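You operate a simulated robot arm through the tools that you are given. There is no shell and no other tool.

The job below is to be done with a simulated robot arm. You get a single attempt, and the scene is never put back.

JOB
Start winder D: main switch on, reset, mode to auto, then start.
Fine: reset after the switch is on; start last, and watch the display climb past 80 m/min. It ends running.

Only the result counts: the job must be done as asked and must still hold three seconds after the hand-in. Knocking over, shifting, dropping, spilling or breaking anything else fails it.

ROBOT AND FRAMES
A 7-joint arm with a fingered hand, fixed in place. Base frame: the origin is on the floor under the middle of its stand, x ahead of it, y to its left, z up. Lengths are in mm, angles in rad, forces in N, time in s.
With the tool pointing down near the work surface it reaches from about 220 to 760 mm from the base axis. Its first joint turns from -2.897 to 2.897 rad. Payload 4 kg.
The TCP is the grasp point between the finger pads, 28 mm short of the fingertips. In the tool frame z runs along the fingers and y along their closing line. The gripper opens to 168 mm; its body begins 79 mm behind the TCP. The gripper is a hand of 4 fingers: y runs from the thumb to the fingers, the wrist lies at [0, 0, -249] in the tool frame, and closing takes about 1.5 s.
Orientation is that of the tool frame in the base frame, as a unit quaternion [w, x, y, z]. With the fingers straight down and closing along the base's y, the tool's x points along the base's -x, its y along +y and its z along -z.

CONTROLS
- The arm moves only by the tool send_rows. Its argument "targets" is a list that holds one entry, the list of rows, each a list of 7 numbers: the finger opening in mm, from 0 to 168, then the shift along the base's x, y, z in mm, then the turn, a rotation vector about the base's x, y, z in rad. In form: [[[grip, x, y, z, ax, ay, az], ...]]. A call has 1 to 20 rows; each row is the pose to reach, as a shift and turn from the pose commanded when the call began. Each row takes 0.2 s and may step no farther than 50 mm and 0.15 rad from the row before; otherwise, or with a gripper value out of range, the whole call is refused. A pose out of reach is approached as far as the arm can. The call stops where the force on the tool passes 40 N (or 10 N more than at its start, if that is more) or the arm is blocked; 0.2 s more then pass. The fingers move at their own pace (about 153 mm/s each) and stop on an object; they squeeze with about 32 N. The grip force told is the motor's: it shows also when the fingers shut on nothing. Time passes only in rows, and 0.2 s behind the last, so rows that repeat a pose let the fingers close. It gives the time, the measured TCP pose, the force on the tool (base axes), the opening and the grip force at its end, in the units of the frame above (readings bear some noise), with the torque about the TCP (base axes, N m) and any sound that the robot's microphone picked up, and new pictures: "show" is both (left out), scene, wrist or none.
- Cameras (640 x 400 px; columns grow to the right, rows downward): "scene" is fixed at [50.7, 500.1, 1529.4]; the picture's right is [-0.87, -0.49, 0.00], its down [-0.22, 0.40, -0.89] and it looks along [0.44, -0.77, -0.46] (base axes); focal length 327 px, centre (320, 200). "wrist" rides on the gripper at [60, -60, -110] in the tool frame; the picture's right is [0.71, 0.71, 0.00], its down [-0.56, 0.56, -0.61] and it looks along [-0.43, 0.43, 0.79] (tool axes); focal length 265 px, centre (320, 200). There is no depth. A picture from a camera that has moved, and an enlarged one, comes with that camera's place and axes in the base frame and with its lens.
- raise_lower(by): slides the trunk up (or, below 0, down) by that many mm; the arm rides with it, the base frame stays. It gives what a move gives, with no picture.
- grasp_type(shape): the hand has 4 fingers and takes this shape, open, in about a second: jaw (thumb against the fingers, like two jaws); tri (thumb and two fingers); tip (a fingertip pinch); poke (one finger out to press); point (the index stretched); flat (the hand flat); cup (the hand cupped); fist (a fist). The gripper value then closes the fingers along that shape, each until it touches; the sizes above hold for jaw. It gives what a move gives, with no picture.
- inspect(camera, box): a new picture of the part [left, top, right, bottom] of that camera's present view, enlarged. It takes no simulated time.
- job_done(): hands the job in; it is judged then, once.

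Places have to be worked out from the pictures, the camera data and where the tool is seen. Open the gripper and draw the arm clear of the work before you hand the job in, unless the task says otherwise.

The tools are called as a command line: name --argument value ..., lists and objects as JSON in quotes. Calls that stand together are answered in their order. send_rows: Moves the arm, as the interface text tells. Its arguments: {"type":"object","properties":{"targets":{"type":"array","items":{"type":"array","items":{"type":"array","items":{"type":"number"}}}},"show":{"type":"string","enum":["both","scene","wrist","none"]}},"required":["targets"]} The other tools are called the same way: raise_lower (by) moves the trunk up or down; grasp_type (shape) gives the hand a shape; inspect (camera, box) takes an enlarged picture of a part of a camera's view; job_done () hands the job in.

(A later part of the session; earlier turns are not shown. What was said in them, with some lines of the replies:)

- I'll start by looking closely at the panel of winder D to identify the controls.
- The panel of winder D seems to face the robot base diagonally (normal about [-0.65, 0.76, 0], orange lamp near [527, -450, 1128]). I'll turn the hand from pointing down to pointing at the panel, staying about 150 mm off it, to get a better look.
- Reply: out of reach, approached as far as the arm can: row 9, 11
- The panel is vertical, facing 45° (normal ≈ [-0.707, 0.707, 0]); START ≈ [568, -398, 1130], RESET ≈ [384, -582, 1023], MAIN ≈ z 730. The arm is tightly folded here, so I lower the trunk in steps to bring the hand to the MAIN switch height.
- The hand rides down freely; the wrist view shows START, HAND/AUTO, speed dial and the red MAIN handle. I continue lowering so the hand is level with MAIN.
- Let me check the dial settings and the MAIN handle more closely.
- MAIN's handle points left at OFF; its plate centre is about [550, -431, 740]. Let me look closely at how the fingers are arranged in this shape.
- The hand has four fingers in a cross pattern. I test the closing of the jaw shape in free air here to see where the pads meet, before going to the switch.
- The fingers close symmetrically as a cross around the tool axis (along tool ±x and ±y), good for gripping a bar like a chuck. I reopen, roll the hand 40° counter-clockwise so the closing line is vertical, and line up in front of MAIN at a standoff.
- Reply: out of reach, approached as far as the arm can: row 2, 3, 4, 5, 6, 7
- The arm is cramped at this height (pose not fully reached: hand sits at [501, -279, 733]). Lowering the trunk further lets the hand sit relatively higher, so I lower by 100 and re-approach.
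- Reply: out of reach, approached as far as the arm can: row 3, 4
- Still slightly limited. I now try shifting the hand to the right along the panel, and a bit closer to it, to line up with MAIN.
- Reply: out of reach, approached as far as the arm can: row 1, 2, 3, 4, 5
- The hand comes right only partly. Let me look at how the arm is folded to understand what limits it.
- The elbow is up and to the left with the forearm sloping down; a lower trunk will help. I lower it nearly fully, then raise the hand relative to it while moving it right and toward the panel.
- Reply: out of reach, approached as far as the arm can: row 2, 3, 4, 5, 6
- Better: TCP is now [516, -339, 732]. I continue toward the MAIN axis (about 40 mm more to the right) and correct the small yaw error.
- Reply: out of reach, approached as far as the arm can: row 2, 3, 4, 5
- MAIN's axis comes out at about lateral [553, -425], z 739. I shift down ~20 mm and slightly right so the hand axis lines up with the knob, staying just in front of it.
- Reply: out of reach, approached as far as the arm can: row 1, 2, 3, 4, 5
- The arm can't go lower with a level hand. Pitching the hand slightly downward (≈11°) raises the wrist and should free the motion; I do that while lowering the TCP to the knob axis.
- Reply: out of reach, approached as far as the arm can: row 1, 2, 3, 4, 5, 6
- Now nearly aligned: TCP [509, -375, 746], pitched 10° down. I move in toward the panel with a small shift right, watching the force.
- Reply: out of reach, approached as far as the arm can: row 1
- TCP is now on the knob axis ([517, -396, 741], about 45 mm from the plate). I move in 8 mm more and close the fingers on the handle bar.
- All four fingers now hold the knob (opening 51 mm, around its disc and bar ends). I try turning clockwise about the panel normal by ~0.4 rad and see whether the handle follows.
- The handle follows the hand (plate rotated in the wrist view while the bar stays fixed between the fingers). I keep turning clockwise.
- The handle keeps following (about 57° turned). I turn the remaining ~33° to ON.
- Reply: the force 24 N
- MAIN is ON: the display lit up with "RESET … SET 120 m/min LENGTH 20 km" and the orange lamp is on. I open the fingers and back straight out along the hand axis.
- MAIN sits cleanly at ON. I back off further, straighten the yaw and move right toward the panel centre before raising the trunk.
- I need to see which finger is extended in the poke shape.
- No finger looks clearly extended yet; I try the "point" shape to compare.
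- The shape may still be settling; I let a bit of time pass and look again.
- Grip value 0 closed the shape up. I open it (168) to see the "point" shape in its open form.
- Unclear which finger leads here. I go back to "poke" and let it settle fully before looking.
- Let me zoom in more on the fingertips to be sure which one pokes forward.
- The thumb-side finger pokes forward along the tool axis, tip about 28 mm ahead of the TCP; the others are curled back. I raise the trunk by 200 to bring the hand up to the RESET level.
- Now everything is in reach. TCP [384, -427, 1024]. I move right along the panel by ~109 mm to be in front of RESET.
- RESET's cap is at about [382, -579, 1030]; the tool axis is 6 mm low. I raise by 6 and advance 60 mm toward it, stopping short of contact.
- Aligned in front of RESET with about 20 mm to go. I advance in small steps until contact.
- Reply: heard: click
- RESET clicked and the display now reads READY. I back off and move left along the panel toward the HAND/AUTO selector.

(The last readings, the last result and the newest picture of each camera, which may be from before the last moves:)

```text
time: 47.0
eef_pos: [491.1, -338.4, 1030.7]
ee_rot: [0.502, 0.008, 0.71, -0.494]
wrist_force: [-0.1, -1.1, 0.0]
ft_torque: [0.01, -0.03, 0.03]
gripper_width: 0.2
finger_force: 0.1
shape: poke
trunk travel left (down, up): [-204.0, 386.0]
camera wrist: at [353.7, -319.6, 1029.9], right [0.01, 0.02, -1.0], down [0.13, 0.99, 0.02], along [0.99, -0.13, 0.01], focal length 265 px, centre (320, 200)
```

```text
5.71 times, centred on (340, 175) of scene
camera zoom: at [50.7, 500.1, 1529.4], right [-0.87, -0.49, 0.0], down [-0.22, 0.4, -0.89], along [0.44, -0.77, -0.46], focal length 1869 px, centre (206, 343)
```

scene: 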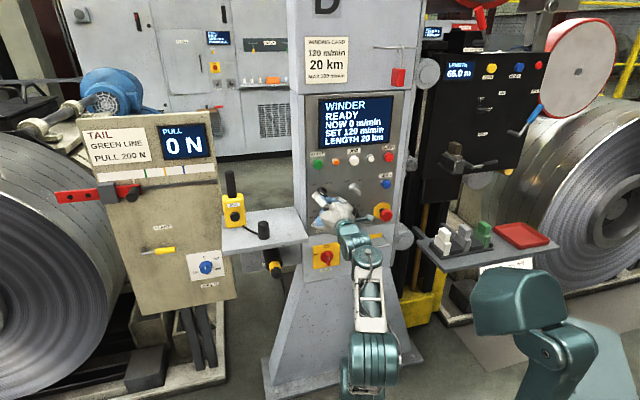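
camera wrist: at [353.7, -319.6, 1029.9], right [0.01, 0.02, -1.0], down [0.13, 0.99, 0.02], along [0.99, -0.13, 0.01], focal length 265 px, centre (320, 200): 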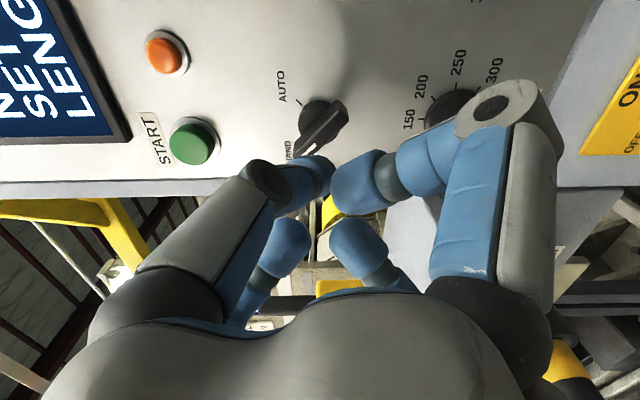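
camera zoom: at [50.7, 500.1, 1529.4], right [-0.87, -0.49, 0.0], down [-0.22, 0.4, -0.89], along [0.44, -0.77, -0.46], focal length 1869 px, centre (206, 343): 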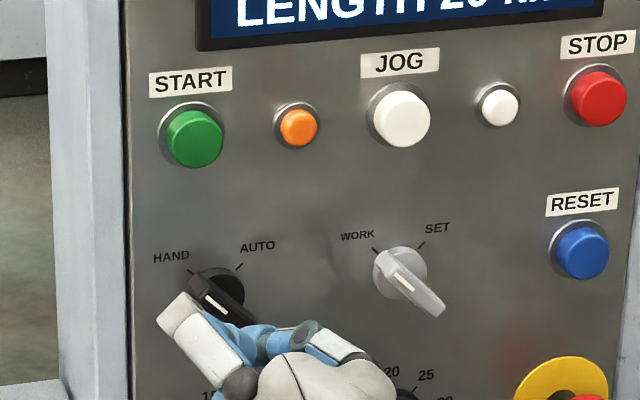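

The orange lamp went out. The selector's axis is at about [562, -411, 1031], bar pointing upper-left to HAND, and the hand axis is already on it within 2 mm. I switch to the jaw shape here at standoff.

grasp_type --shape "jaw"

send_rows --targets '[[[80, 0, 0, 0, 0, 0, 0], [80, 0, 0, 0, 0, 0, 0], [80, 0, 0, 0, 0, 0, 0], [80, 5, -5, 0, 0, 0, 0], [80, 11, -11, 0, 0, 0, 0], [80, 17, -17, 0, 0, 0, 0], [80, 22, -22, 0, 0, 0, 0]]]'

inspect --camera "wrist" --box '[170, 60, 470, 260]'

inspect --camera "scene" --box '[300, 140, 380, 210]'

```text
time: 47.9
eef_pos: [492.7, -338.4, 1030.0]
ee_rot: [0.501, 0.009, 0.709, -0.496]
wrist_force: [0.3, 0.5, -0.3]
ft_torque: [-0.04, 0.02, 0.02]
gripper_width: 167.8
finger_force: 0.0
shape: jaw
trunk travel left (down, up): [-204.0, 386.0]
```

```text
time: 49.5
eef_pos: [513.8, -359.0, 1029.4]
ee_rot: [0.502, 0.009, 0.709, -0.496]
wrist_force: [0.5, -0.3, 0.6]
ft_torque: [0.01, 0.05, 0.03]
gripper_width: 80.6
finger_force: 0.0
shape: jaw
trunk travel left (down, up): [-204.0, 386.0]
camera wrist: at [375.7, -341.7, 1029.8], right [0.01, 0.02, -1.0], down [0.13, 0.99, 0.02], along [0.99, -0.13, 0.01], focal length 265 px, centre (320, 200)
```

scene: 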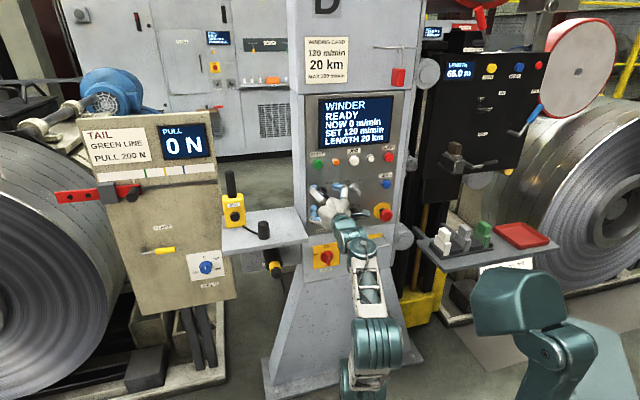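
wrist: 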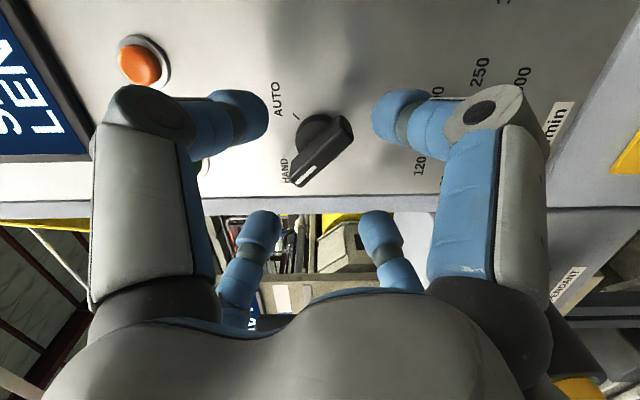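

```text
2.00 times, centred on (320, 160) of wrist
camera zoom: at [375.7, -341.7, 1029.8], right [0.01, 0.02, -1.0], down [0.13, 0.99, 0.02], along [0.99, -0.13, 0.01], focal length 531 px, centre (320, 280)
```

zoom: 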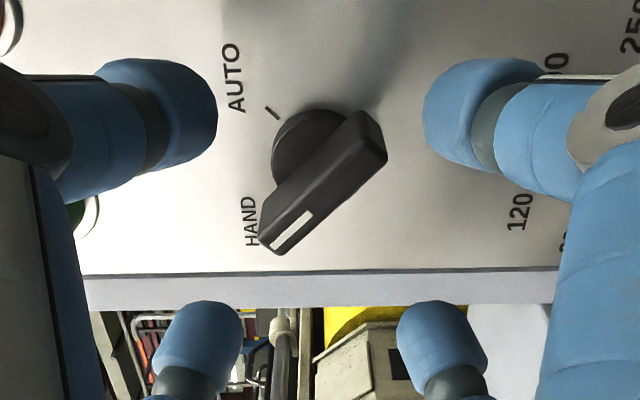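

```text
5.71 times, centred on (340, 175) of scene
camera zoom: at [50.7, 500.1, 1529.4], right [-0.87, -0.49, 0.0], down [-0.22, 0.4, -0.89], along [0.44, -0.77, -0.46], focal length 1869 px, centre (206, 343)
```

zoom: 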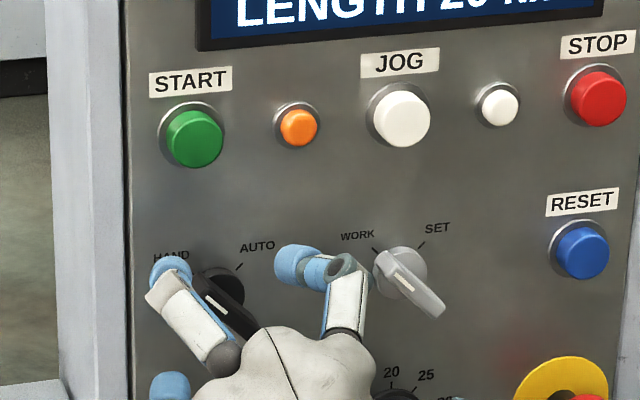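

Selector axis ≈ lateral -105.5, z 1031. I advance 36 mm with a small lateral correction and close on the bar.

send_rows --targets '[[[80, 6, -8, 1, 0, 0, 0], [80, 12, -15, 1.5, 0, 0, 0], [80, 18, -22, 1.5, 0, 0, 0], [80, 22.5, -28, 1.5, 0, 0, 0], [60, 22.5, -28, 1.5, 0, 0, 0], [45, 22.5, -28, 1.5, 0, 0, 0], [30, 22.5, -28, 1.5, 0, 0, 0], [15, 22.5, -28, 1.5, 0, 0, 0], [3, 22.5, -28, 1.5, 0, 0, 0], [3, 22.5, -28, 1.5, 0, 0, 0], [3, 22.5, -28, 1.5, 0, 0, 0]]]'

inspect --camera "wrist" --box '[170, 60, 470, 260]'

inspect --camera "scene" --box '[300, 140, 380, 210]'

```text
time: 51.9
eef_pos: [535.6, -386.7, 1031.7]
ee_rot: [0.502, 0.008, 0.71, -0.495]
wrist_force: [-10.5, 11.1, -3.2]
ft_torque: [0.09, 0.1, 0.09]
gripper_width: 24.5
finger_force: 32.4
shape: jaw
trunk travel left (down, up): [-204.0, 386.0]
camera wrist: at [397.9, -368.7, 1031.6], right [0.01, 0.02, -1.0], down [0.13, 0.99, 0.02], along [0.99, -0.13, 0.01], focal length 265 px, centre (320, 200)
```

scene: 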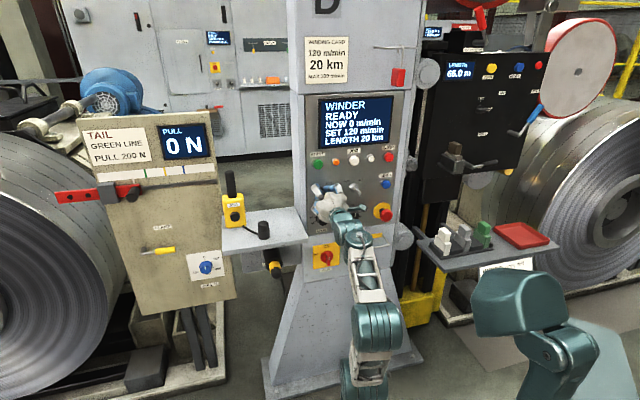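
wrist: 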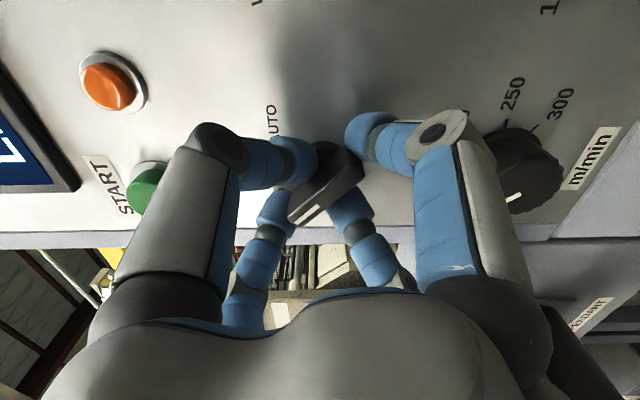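

```text
2.00 times, centred on (320, 160) of wrist
camera zoom: at [397.9, -368.7, 1031.6], right [0.01, 0.02, -1.0], down [0.13, 0.99, 0.02], along [0.99, -0.13, 0.01], focal length 531 px, centre (320, 280)
```

zoom: 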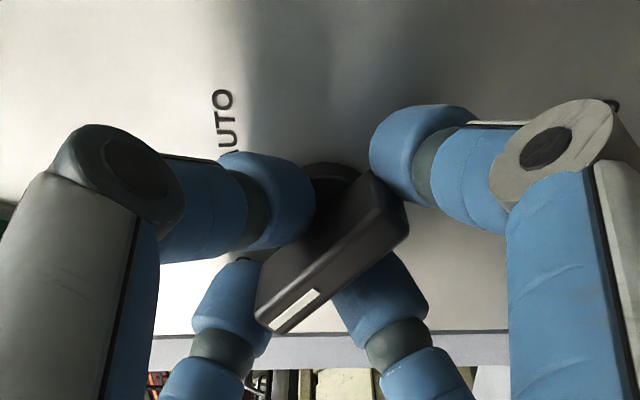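

```text
5.71 times, centred on (340, 175) of scene
camera zoom: at [50.7, 500.1, 1529.4], right [-0.87, -0.49, 0.0], down [-0.22, 0.4, -0.89], along [0.44, -0.77, -0.46], focal length 1869 px, centre (206, 343)
```

zoom: 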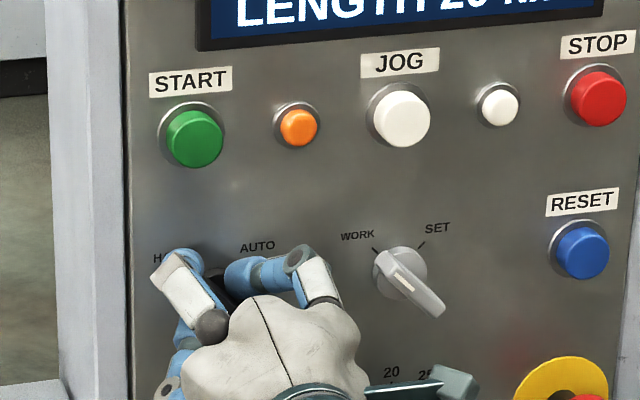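

The bar is held (24.5 mm between the side fingers). I turn clockwise about the panel normal, 0.8 rad first.

send_rows --targets '[[[3, 0, 0, 0, 0.071, -0.071, 0], [3, 0, 0, 0, 0.142, -0.142, 0], [3, 0, 0, 0, 0.213, -0.213, 0], [3, 0, 0, 0, 0.284, -0.284, 0], [3, 0, 0, 0, 0.355, -0.355, 0], [3, 0, 0, 0, 0.426, -0.426, 0], [3, 0, 0, 0, 0.497, -0.497, 0], [3, 0, 0, 0, 0.566, -0.566, 0]]]'

inspect --camera "wrist" --box '[170, 60, 470, 260]'

inspect --camera "scene" --box '[300, 140, 380, 210]'

```text
time: 53.7
eef_pos: [534.1, -387.6, 1031.5]
ee_rot: [0.655, 0.283, 0.651, -0.259]
wrist_force: [-9.0, 8.0, -3.3]
ft_torque: [0.04, 0.07, 0.0]
gripper_width: 24.4
finger_force: 32.0
shape: jaw
trunk travel left (down, up): [-204.0, 386.0]
camera wrist: at [415.7, -350.7, 970.7], right [0.51, 0.52, -0.68], down [-0.05, 0.81, 0.58], along [0.86, -0.26, 0.44], focal length 265 px, centre (320, 200)
```

scene: 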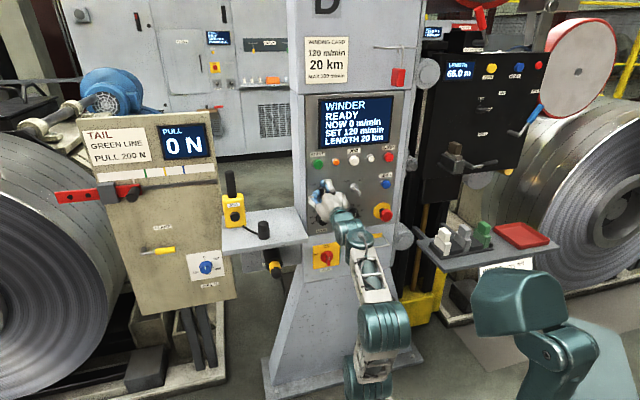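
wrist: 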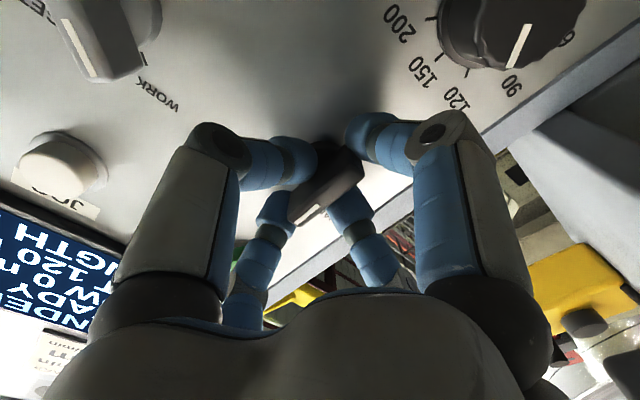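

```text
2.00 times, centred on (320, 160) of wrist
camera zoom: at [415.7, -350.7, 970.7], right [0.51, 0.52, -0.68], down [-0.05, 0.81, 0.58], along [0.86, -0.26, 0.44], focal length 531 px, centre (320, 280)
```

zoom: 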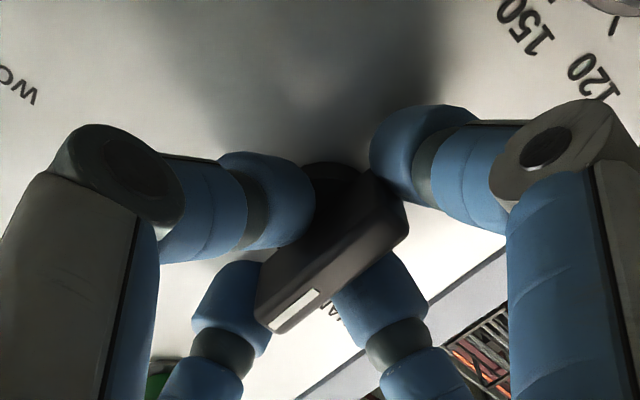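

```text
5.71 times, centred on (340, 175) of scene
camera zoom: at [50.7, 500.1, 1529.4], right [-0.87, -0.49, 0.0], down [-0.22, 0.4, -0.89], along [0.44, -0.77, -0.46], focal length 1869 px, centre (206, 343)
```

zoom: 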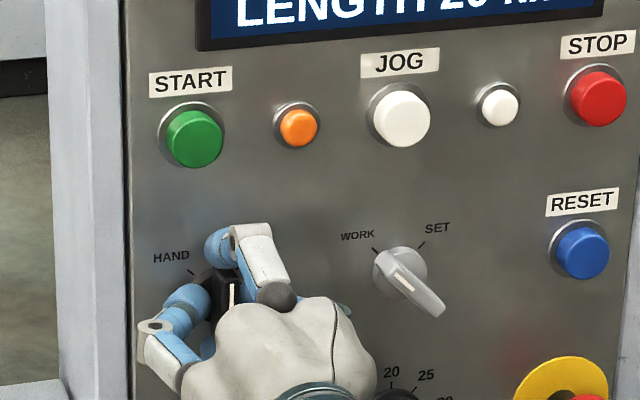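

The selector follows and is now vertical. I turn the second half to AUTO.

send_rows --targets '[[[3, 0, 0, 0, 0.071, -0.071, 0], [3, 0, 0, 0, 0.142, -0.142, 0], [3, 0, 0, 0, 0.213, -0.213, 0], [3, 0, 0, 0, 0.284, -0.284, 0], [3, 0, 0, 0, 0.355, -0.355, 0], [3, 0, 0, 0, 0.426, -0.426, 0], [3, 0, 0, 0, 0.497, -0.497, 0], [3, 0, 0, 0, 0.55, -0.55, 0]]]'

inspect --camera "wrist" --box '[170, 60, 470, 260]'

inspect --camera "scene" --box '[300, 140, 380, 210]'

```text
time: 55.5
eef_pos: [534.7, -388.2, 1030.5]
ee_rot: [0.704, 0.508, 0.496, 0.01]
wrist_force: [-22.9, 11.1, -14.4]
ft_torque: [0.04, 0.59, -0.31]
gripper_width: 24.6
finger_force: 32.7
shape: jaw
trunk travel left (down, up): [-204.0, 386.0]
camera wrist: at [457.6, -308.8, 946.9], right [0.7, 0.71, 0.03], down [-0.45, 0.41, 0.79], along [0.55, -0.57, 0.61], focal length 265 px, centre (320, 200)
```

scene: 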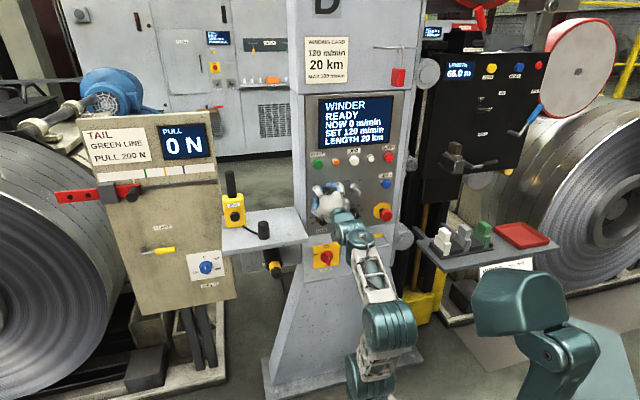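
wrist: 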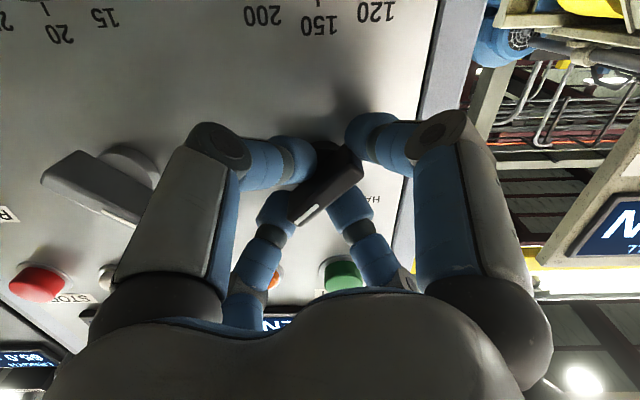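

```text
2.00 times, centred on (320, 160) of wrist
camera zoom: at [457.6, -308.8, 946.9], right [0.7, 0.71, 0.03], down [-0.45, 0.41, 0.79], along [0.55, -0.57, 0.61], focal length 531 px, centre (320, 280)
```

zoom: 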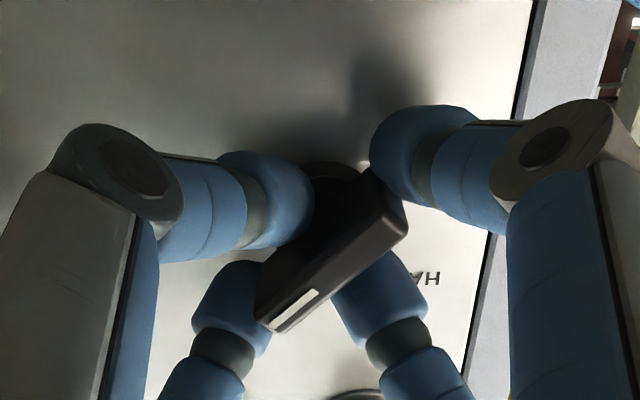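

```text
5.71 times, centred on (340, 175) of scene
camera zoom: at [50.7, 500.1, 1529.4], right [-0.87, -0.49, 0.0], down [-0.22, 0.4, -0.89], along [0.44, -0.77, -0.46], focal length 1869 px, centre (206, 343)
```

zoom: 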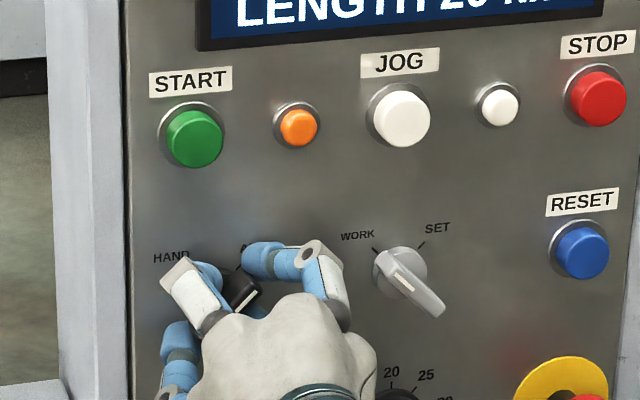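

The pointer now points to AUTO and the torque shows it at its stop. I open the fingers and back off.

send_rows --targets '[[[40, 0, 0, 0, 0, 0, 0], [70, 0, 0, 0, 0, 0, 0], [85, 0, 0, 0, 0, 0, 0], [85, 0, 0, 0, 0, 0, 0], [85, -8, 8, 0, 0, 0, 0], [85, -18, 18, 0, 0, 0, 0], [85, -28, 28, 0, 0, 0, 0], [85, -40, 40, 0, 0, 0, 0], [85, -50, 50, 0, 0, 0, 0]]]'

inspect --camera "scene" --box '[300, 140, 380, 210]'

inspect --camera "wrist" --box '[170, 60, 470, 260]'

```text
time: 57.5
eef_pos: [486.7, -337.8, 1030.2]
ee_rot: [0.705, 0.506, 0.496, 0.012]
wrist_force: [-0.3, -0.5, 0.1]
ft_torque: [-0.02, -0.01, -0.02]
gripper_width: 84.8
finger_force: 0.1
shape: jaw
trunk travel left (down, up): [-204.0, 386.0]
camera wrist: at [409.0, -259.1, 946.8], right [0.7, 0.71, 0.03], down [-0.45, 0.41, 0.79], along [0.55, -0.57, 0.61], focal length 265 px, centre (320, 200)
```

scene: 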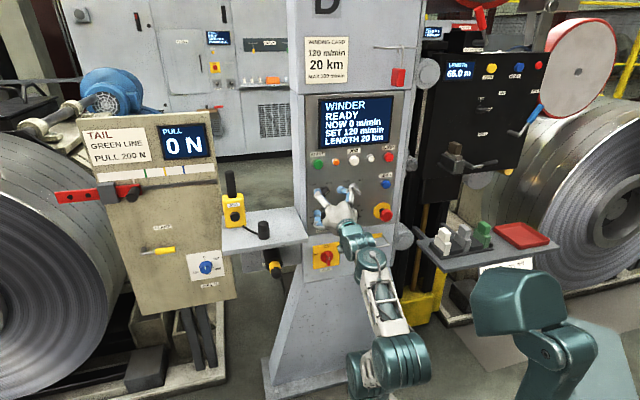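
wrist: 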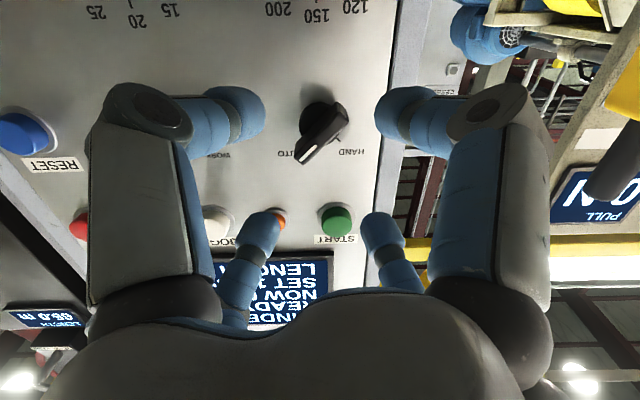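

```text
5.71 times, centred on (340, 175) of scene
camera zoom: at [50.7, 500.1, 1529.4], right [-0.87, -0.49, 0.0], down [-0.22, 0.4, -0.89], along [0.44, -0.77, -0.46], focal length 1869 px, centre (206, 343)
```

zoom: 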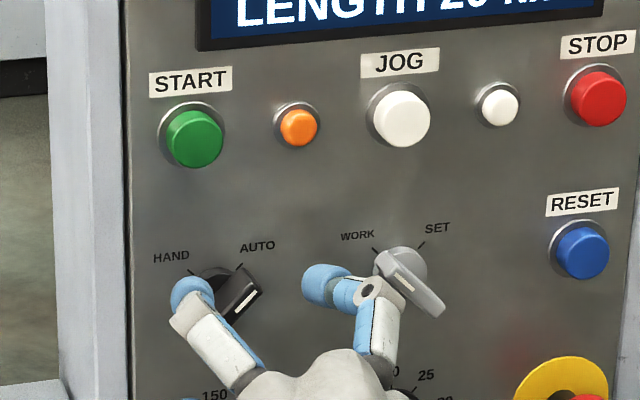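

```text
2.00 times, centred on (320, 160) of wrist
camera zoom: at [409.0, -259.1, 946.8], right [0.7, 0.71, 0.03], down [-0.45, 0.41, 0.79], along [0.55, -0.57, 0.61], focal length 531 px, centre (320, 280)
```

zoom: 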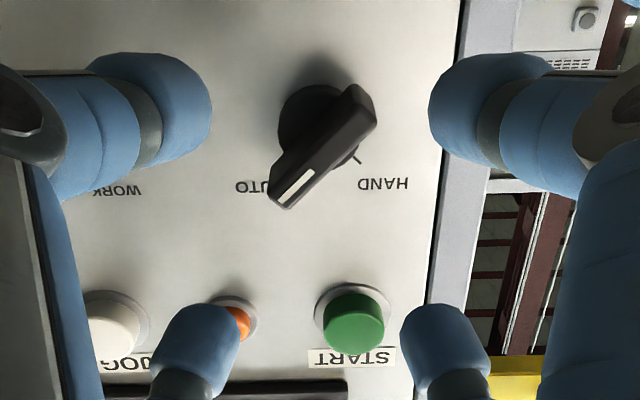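

The mode selector is at AUTO. Next is START: I take the poke shape, raise the trunk 100 mm and roll the hand back.

grasp_type --shape "poke"

raise_lower --by 100

send_rows --targets '[[[168, 0, 0, 0, -0.1, 0.1, 0], [168, 0, 0, 0, -0.2, 0.2, 0], [168, 0, 0, 0, -0.3, 0.3, 0], [168, 0, 0, 0, -0.4, 0.4, 0], [168, 2, 2, 0, -0.5, 0.5, 0], [168, 4, 4, 0, -0.6, 0.6, 0], [168, 6, 6, 0, -0.7, 0.7, 0], [168, 8, 8, 0, -0.8, 0.8, 0], [168, 10, 10, 0, -0.9, 0.9, 0], [168, 11, 11, 0, -1.0, 1.0, 0], [168, 12, 12, 0, -1.1, 1.1, 0]]]'

inspect --camera "wrist" --box '[220, 50, 420, 200]'

```text
time: 58.4
eef_pos: [486.4, -337.9, 1030.9]
ee_rot: [0.705, 0.507, 0.496, 0.011]
wrist_force: [0.0, -0.2, -0.1]
ft_torque: [0.03, -0.02, 0.0]
gripper_width: 0.0
finger_force: 0.1
shape: poke
trunk travel left (down, up): [-204.0, 386.0]
```

```text
time: 59.8
eef_pos: [486.0, -338.3, 1130.9]
ee_rot: [0.705, 0.507, 0.496, 0.011]
wrist_force: [0.9, 0.5, -0.4]
ft_torque: [-0.03, 0.02, 0.01]
gripper_width: 0.1
finger_force: 0.0
shape: poke
trunk travel left (down, up): [-304.0, 286.0]
```

```text
time: 62.2
eef_pos: [499.0, -325.3, 1131.5]
ee_rot: [0.506, 0.016, 0.71, -0.49]
wrist_force: [0.3, 0.0, -0.5]
ft_torque: [-0.01, -0.01, 0.05]
gripper_width: 0.2
finger_force: 0.0
shape: poke
trunk travel left (down, up): [-304.0, 286.0]
camera wrist: at [360.3, -308.1, 1129.0], right [0.02, 0.03, -1.0], down [0.13, 0.99, 0.03], along [0.99, -0.13, 0.02], focal length 265 px, centre (320, 200)
```

scene: 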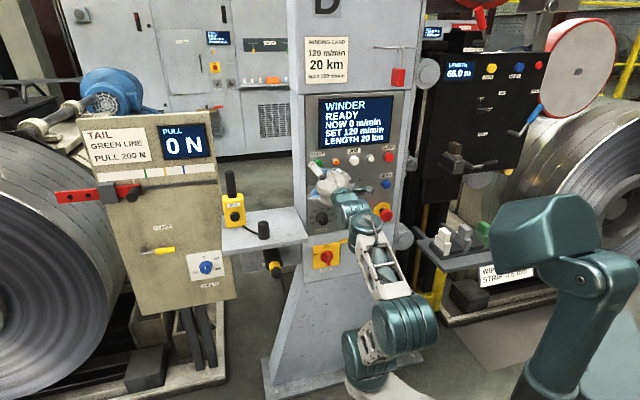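
wrist: 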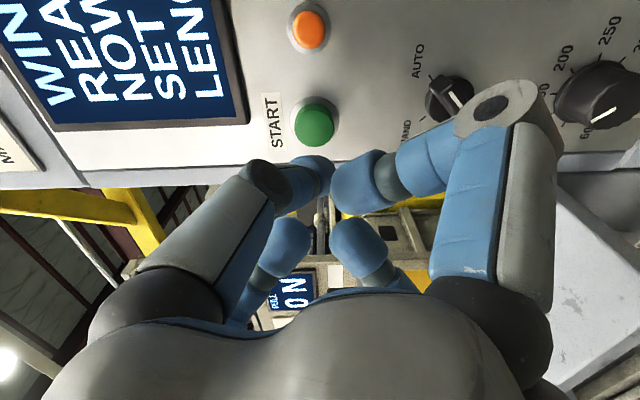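

```text
2.67 times, centred on (320, 125) of wrist
camera zoom: at [360.3, -308.1, 1129.0], right [0.02, 0.03, -1.0], down [0.13, 0.99, 0.03], along [0.99, -0.13, 0.02], focal length 708 px, centre (320, 400)
```

zoom: 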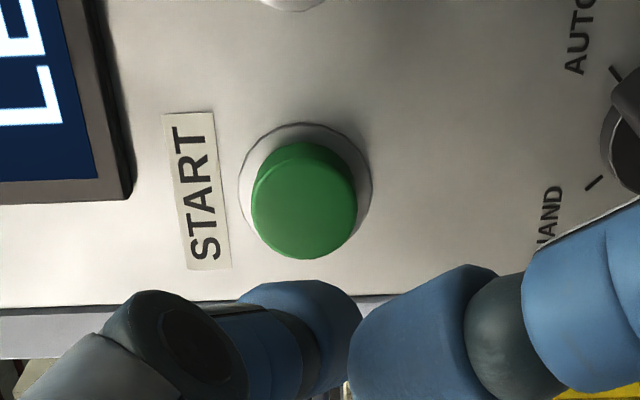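

START's cap is at about [567, -395, 1136], 4 mm above the tool axis. I raise slightly and press in with small steps, as with RESET.

send_rows --targets '[[[168, 12, -12, 2, 0, 0, 0], [168, 24, -24, 4.5, 0, 0, 0], [168, 34, -34, 4.5, 0, 0, 0], [168, 40, -40, 4.5, 0, 0, 0], [168, 43, -43, 4.5, 0, 0, 0], [168, 46, -46, 4.5, 0, 0, 0], [168, 49, -49, 4.5, 0, 0, 0]]]'

inspect --camera "scene" --box '[300, 85, 410, 225]'

```text
time: 63.8
eef_pos: [545.6, -374.9, 1136.2]
ee_rot: [0.507, 0.016, 0.709, -0.49]
wrist_force: [-10.1, 8.5, -2.5]
ft_torque: [0.08, 0.06, -0.06]
gripper_width: 0.0
finger_force: 0.1
shape: poke
trunk travel left (down, up): [-304.0, 286.0]
heard: click
camera wrist: at [407.7, -356.3, 1133.7], right [0.03, 0.03, -1.0], down [0.13, 0.99, 0.04], along [0.99, -0.13, 0.02], focal length 265 px, centre (320, 200)
```

scene: 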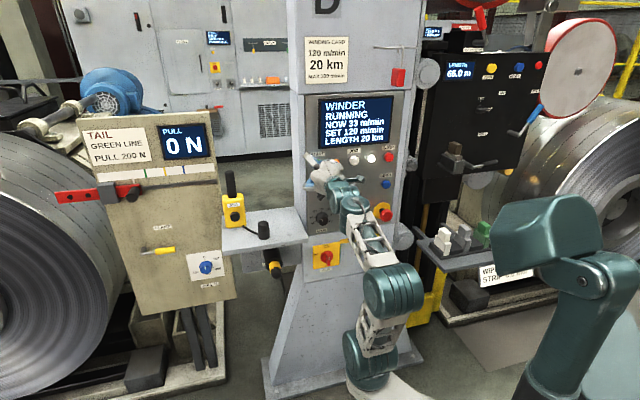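
wrist: 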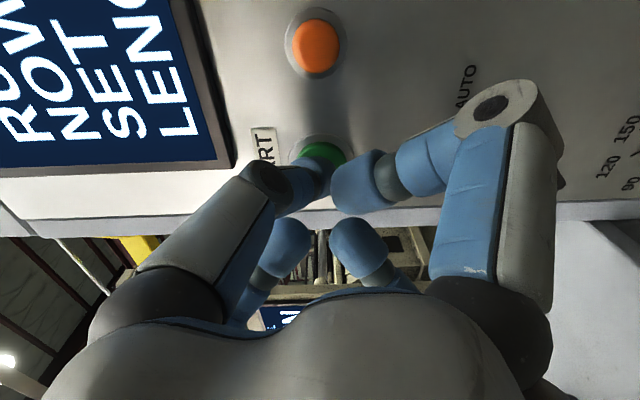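

```text
2.86 times, centred on (355, 155) of scene
camera zoom: at [50.7, 500.1, 1529.4], right [-0.87, -0.49, 0.0], down [-0.22, 0.4, -0.89], along [0.44, -0.77, -0.46], focal length 934 px, centre (220, 329)
```

zoom: 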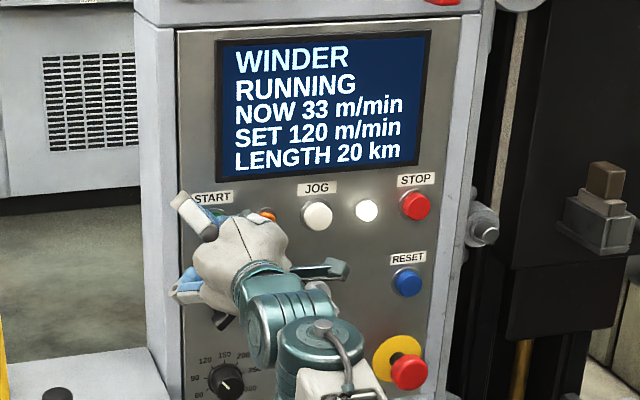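

START clicked: the display shows RUNNING, 33 m/min and climbing. I back straight off from the button and watch the display.

send_rows --targets '[[[168, -10, 10, 0, 0, 0, 0], [168, -22, 22, 0, 0, 0, 0], [168, -34, 34, 0, 0, 0, 0], [168, -46, 46, 0, 0, 0, 0], [168, -56, 56, 0, 0, 0, 0], [168, -56, 56, 0, 0, 0, 0], [168, -56, 56, 0, 0, 0, 0]]]'

inspect --camera "scene" --box '[300, 85, 410, 225]'

```text
time: 65.4
eef_pos: [491.0, -319.5, 1134.3]
ee_rot: [0.507, 0.016, 0.709, -0.49]
wrist_force: [-0.3, 0.0, -1.3]
ft_torque: [-0.01, 0.01, -0.01]
gripper_width: 0.0
finger_force: 0.0
shape: poke
trunk travel left (down, up): [-304.0, 286.0]
camera wrist: at [353.1, -301.1, 1133.1], right [0.02, 0.03, -1.0], down [0.13, 0.99, 0.04], along [0.99, -0.13, 0.02], focal length 265 px, centre (320, 200)
```

scene: 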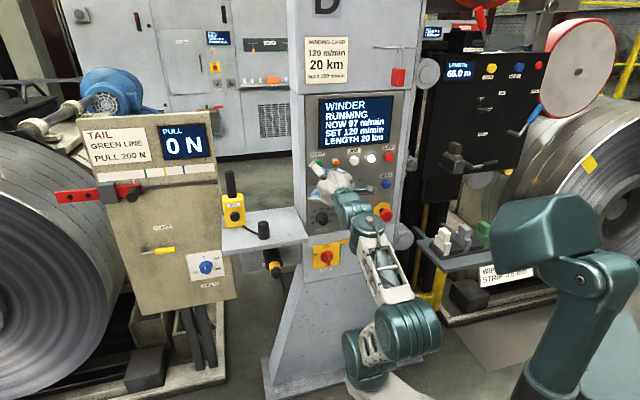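
wrist: 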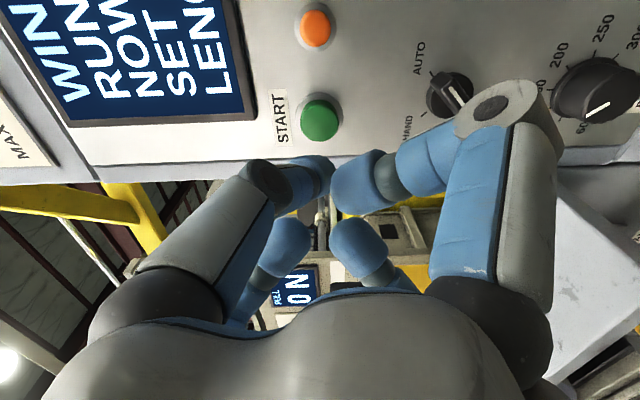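

```text
2.86 times, centred on (355, 155) of scene
camera zoom: at [50.7, 500.1, 1529.4], right [-0.87, -0.49, 0.0], down [-0.22, 0.4, -0.89], along [0.44, -0.77, -0.46], focal length 934 px, centre (220, 329)
```

zoom: 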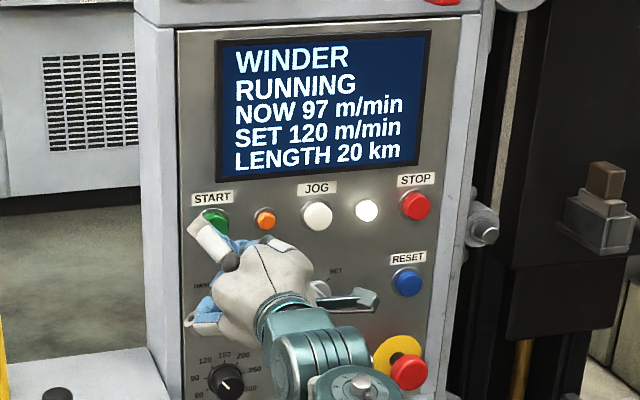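

The display reads 97 m/min, past 80 and still climbing to 120. I draw the arm clear toward the middle and back, then open the hand.

send_rows --targets '[[[168, -16, 4, 4, 0, 0, 0], [168, -32, 6, 8, 0, 0, 0], [168, -48, 0, 12, 0, 0, 0], [168, -64, -12, 16, 0, 0, 0], [168, -80, -24, 20, 0, 0, 0], [168, -92, -36, 24, 0, 0, 0]]]' --show "none"

grasp_type --shape "jaw"

send_rows --targets '[[[168, 0, 0, 0, 0, 0, 0], [168, 0, 0, 0, 0, 0, 0], [168, 0, 0, 0, 0, 0, 0], [168, 0, 0, 0, 0, 0, 0], [168, 0, 0, 0, 0, 0, 0]]]'

inspect --camera "scene" --box '[300, 85, 410, 225]'

inspect --camera "scene" --box '[290, 200, 410, 280]'

```text
time: 66.8
eef_pos: [398.1, -355.3, 1159.9]
ee_rot: [0.507, 0.016, 0.709, -0.489]
wrist_force: [0.1, 0.4, 0.5]
ft_torque: [-0.04, -0.01, -0.01]
gripper_width: 0.0
finger_force: 0.0
shape: poke
trunk travel left (down, up): [-304.0, 286.0]
```

```text
time: 67.7
eef_pos: [398.6, -354.8, 1158.9]
ee_rot: [0.508, 0.016, 0.709, -0.488]
wrist_force: [0.9, 0.0, -0.8]
ft_torque: [0.01, -0.01, -0.02]
gripper_width: 167.9
finger_force: 0.0
shape: jaw
trunk travel left (down, up): [-304.0, 286.0]
```

```text
time: 68.9
eef_pos: [397.7, -355.3, 1159.5]
ee_rot: [0.508, 0.016, 0.71, -0.488]
wrist_force: [-0.5, 0.3, -0.2]
ft_torque: [0.0, -0.01, -0.03]
gripper_width: 167.7
finger_force: 0.1
shape: jaw
trunk travel left (down, up): [-304.0, 286.0]
camera wrist: at [260.2, -336.9, 1157.3], right [0.02, 0.03, -1.0], down [0.13, 0.99, 0.04], along [0.99, -0.13, 0.02], focal length 265 px, centre (320, 200)
```

scene: 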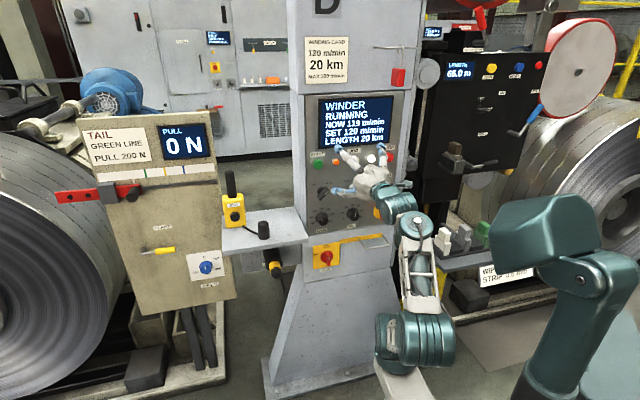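
wrist: 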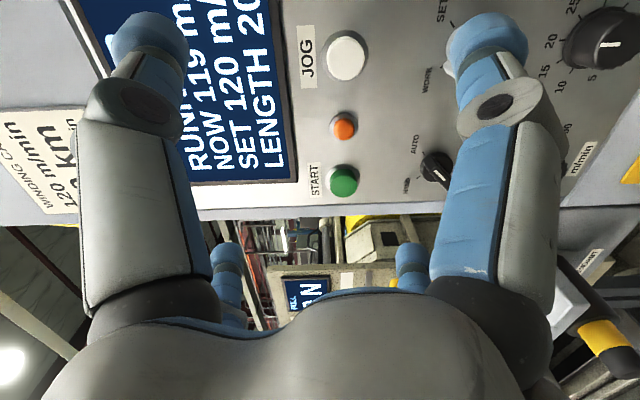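

```text
2.86 times, centred on (355, 155) of scene
camera zoom: at [50.7, 500.1, 1529.4], right [-0.87, -0.49, 0.0], down [-0.22, 0.4, -0.89], along [0.44, -0.77, -0.46], focal length 934 px, centre (220, 329)
```

zoom: 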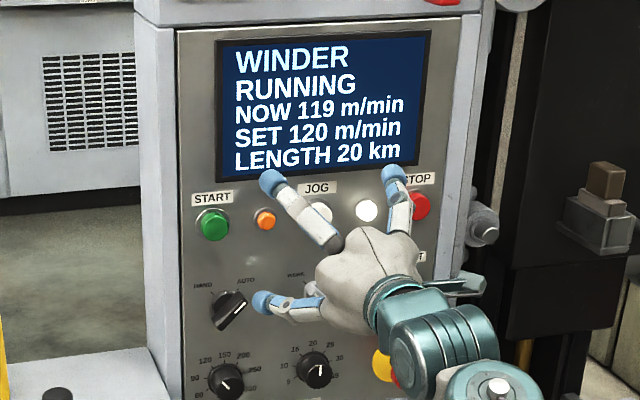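

```text
5.00 times, centred on (350, 240) of scene
camera zoom: at [50.7, 500.1, 1529.4], right [-0.87, -0.49, 0.0], down [-0.22, 0.4, -0.89], along [0.44, -0.77, -0.46], focal length 1635 px, centre (170, 0)
```

zoom: 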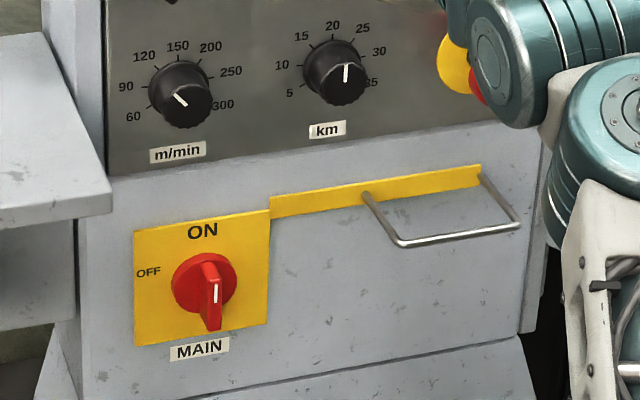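

Winder D is running at 119 of 120 m/min. MAIN is ON, the selector is at AUTO, both dials are as they were, and the open hand is clear of the panel. I hand the job in.

job_done

```text
The job is handed in.
```

Winder D is running, and I've handed the job in. The last display reading was 119 m/min against a set speed of 120, past the 80 you asked to see.

1. **Main switch:** I turned it to ON. The display lit up and asked for a reset.
2. **Reset:** I pressed it after the switch was on. It clicked and the display changed to READY.
3. **Mode:** I turned the selector from HAND to AUTO.
4. **Start:** I pressed it last. It clicked and the display showed RUNNING at 33, then 97, then 119 m/min.

The speed dial (120 m/min), the length dial (20 km) and the WORK/SET selector were left as I found them. I saw no sign of anything else being moved or knocked over. The hand is open, with the fingertips about 100 mm from the panel.
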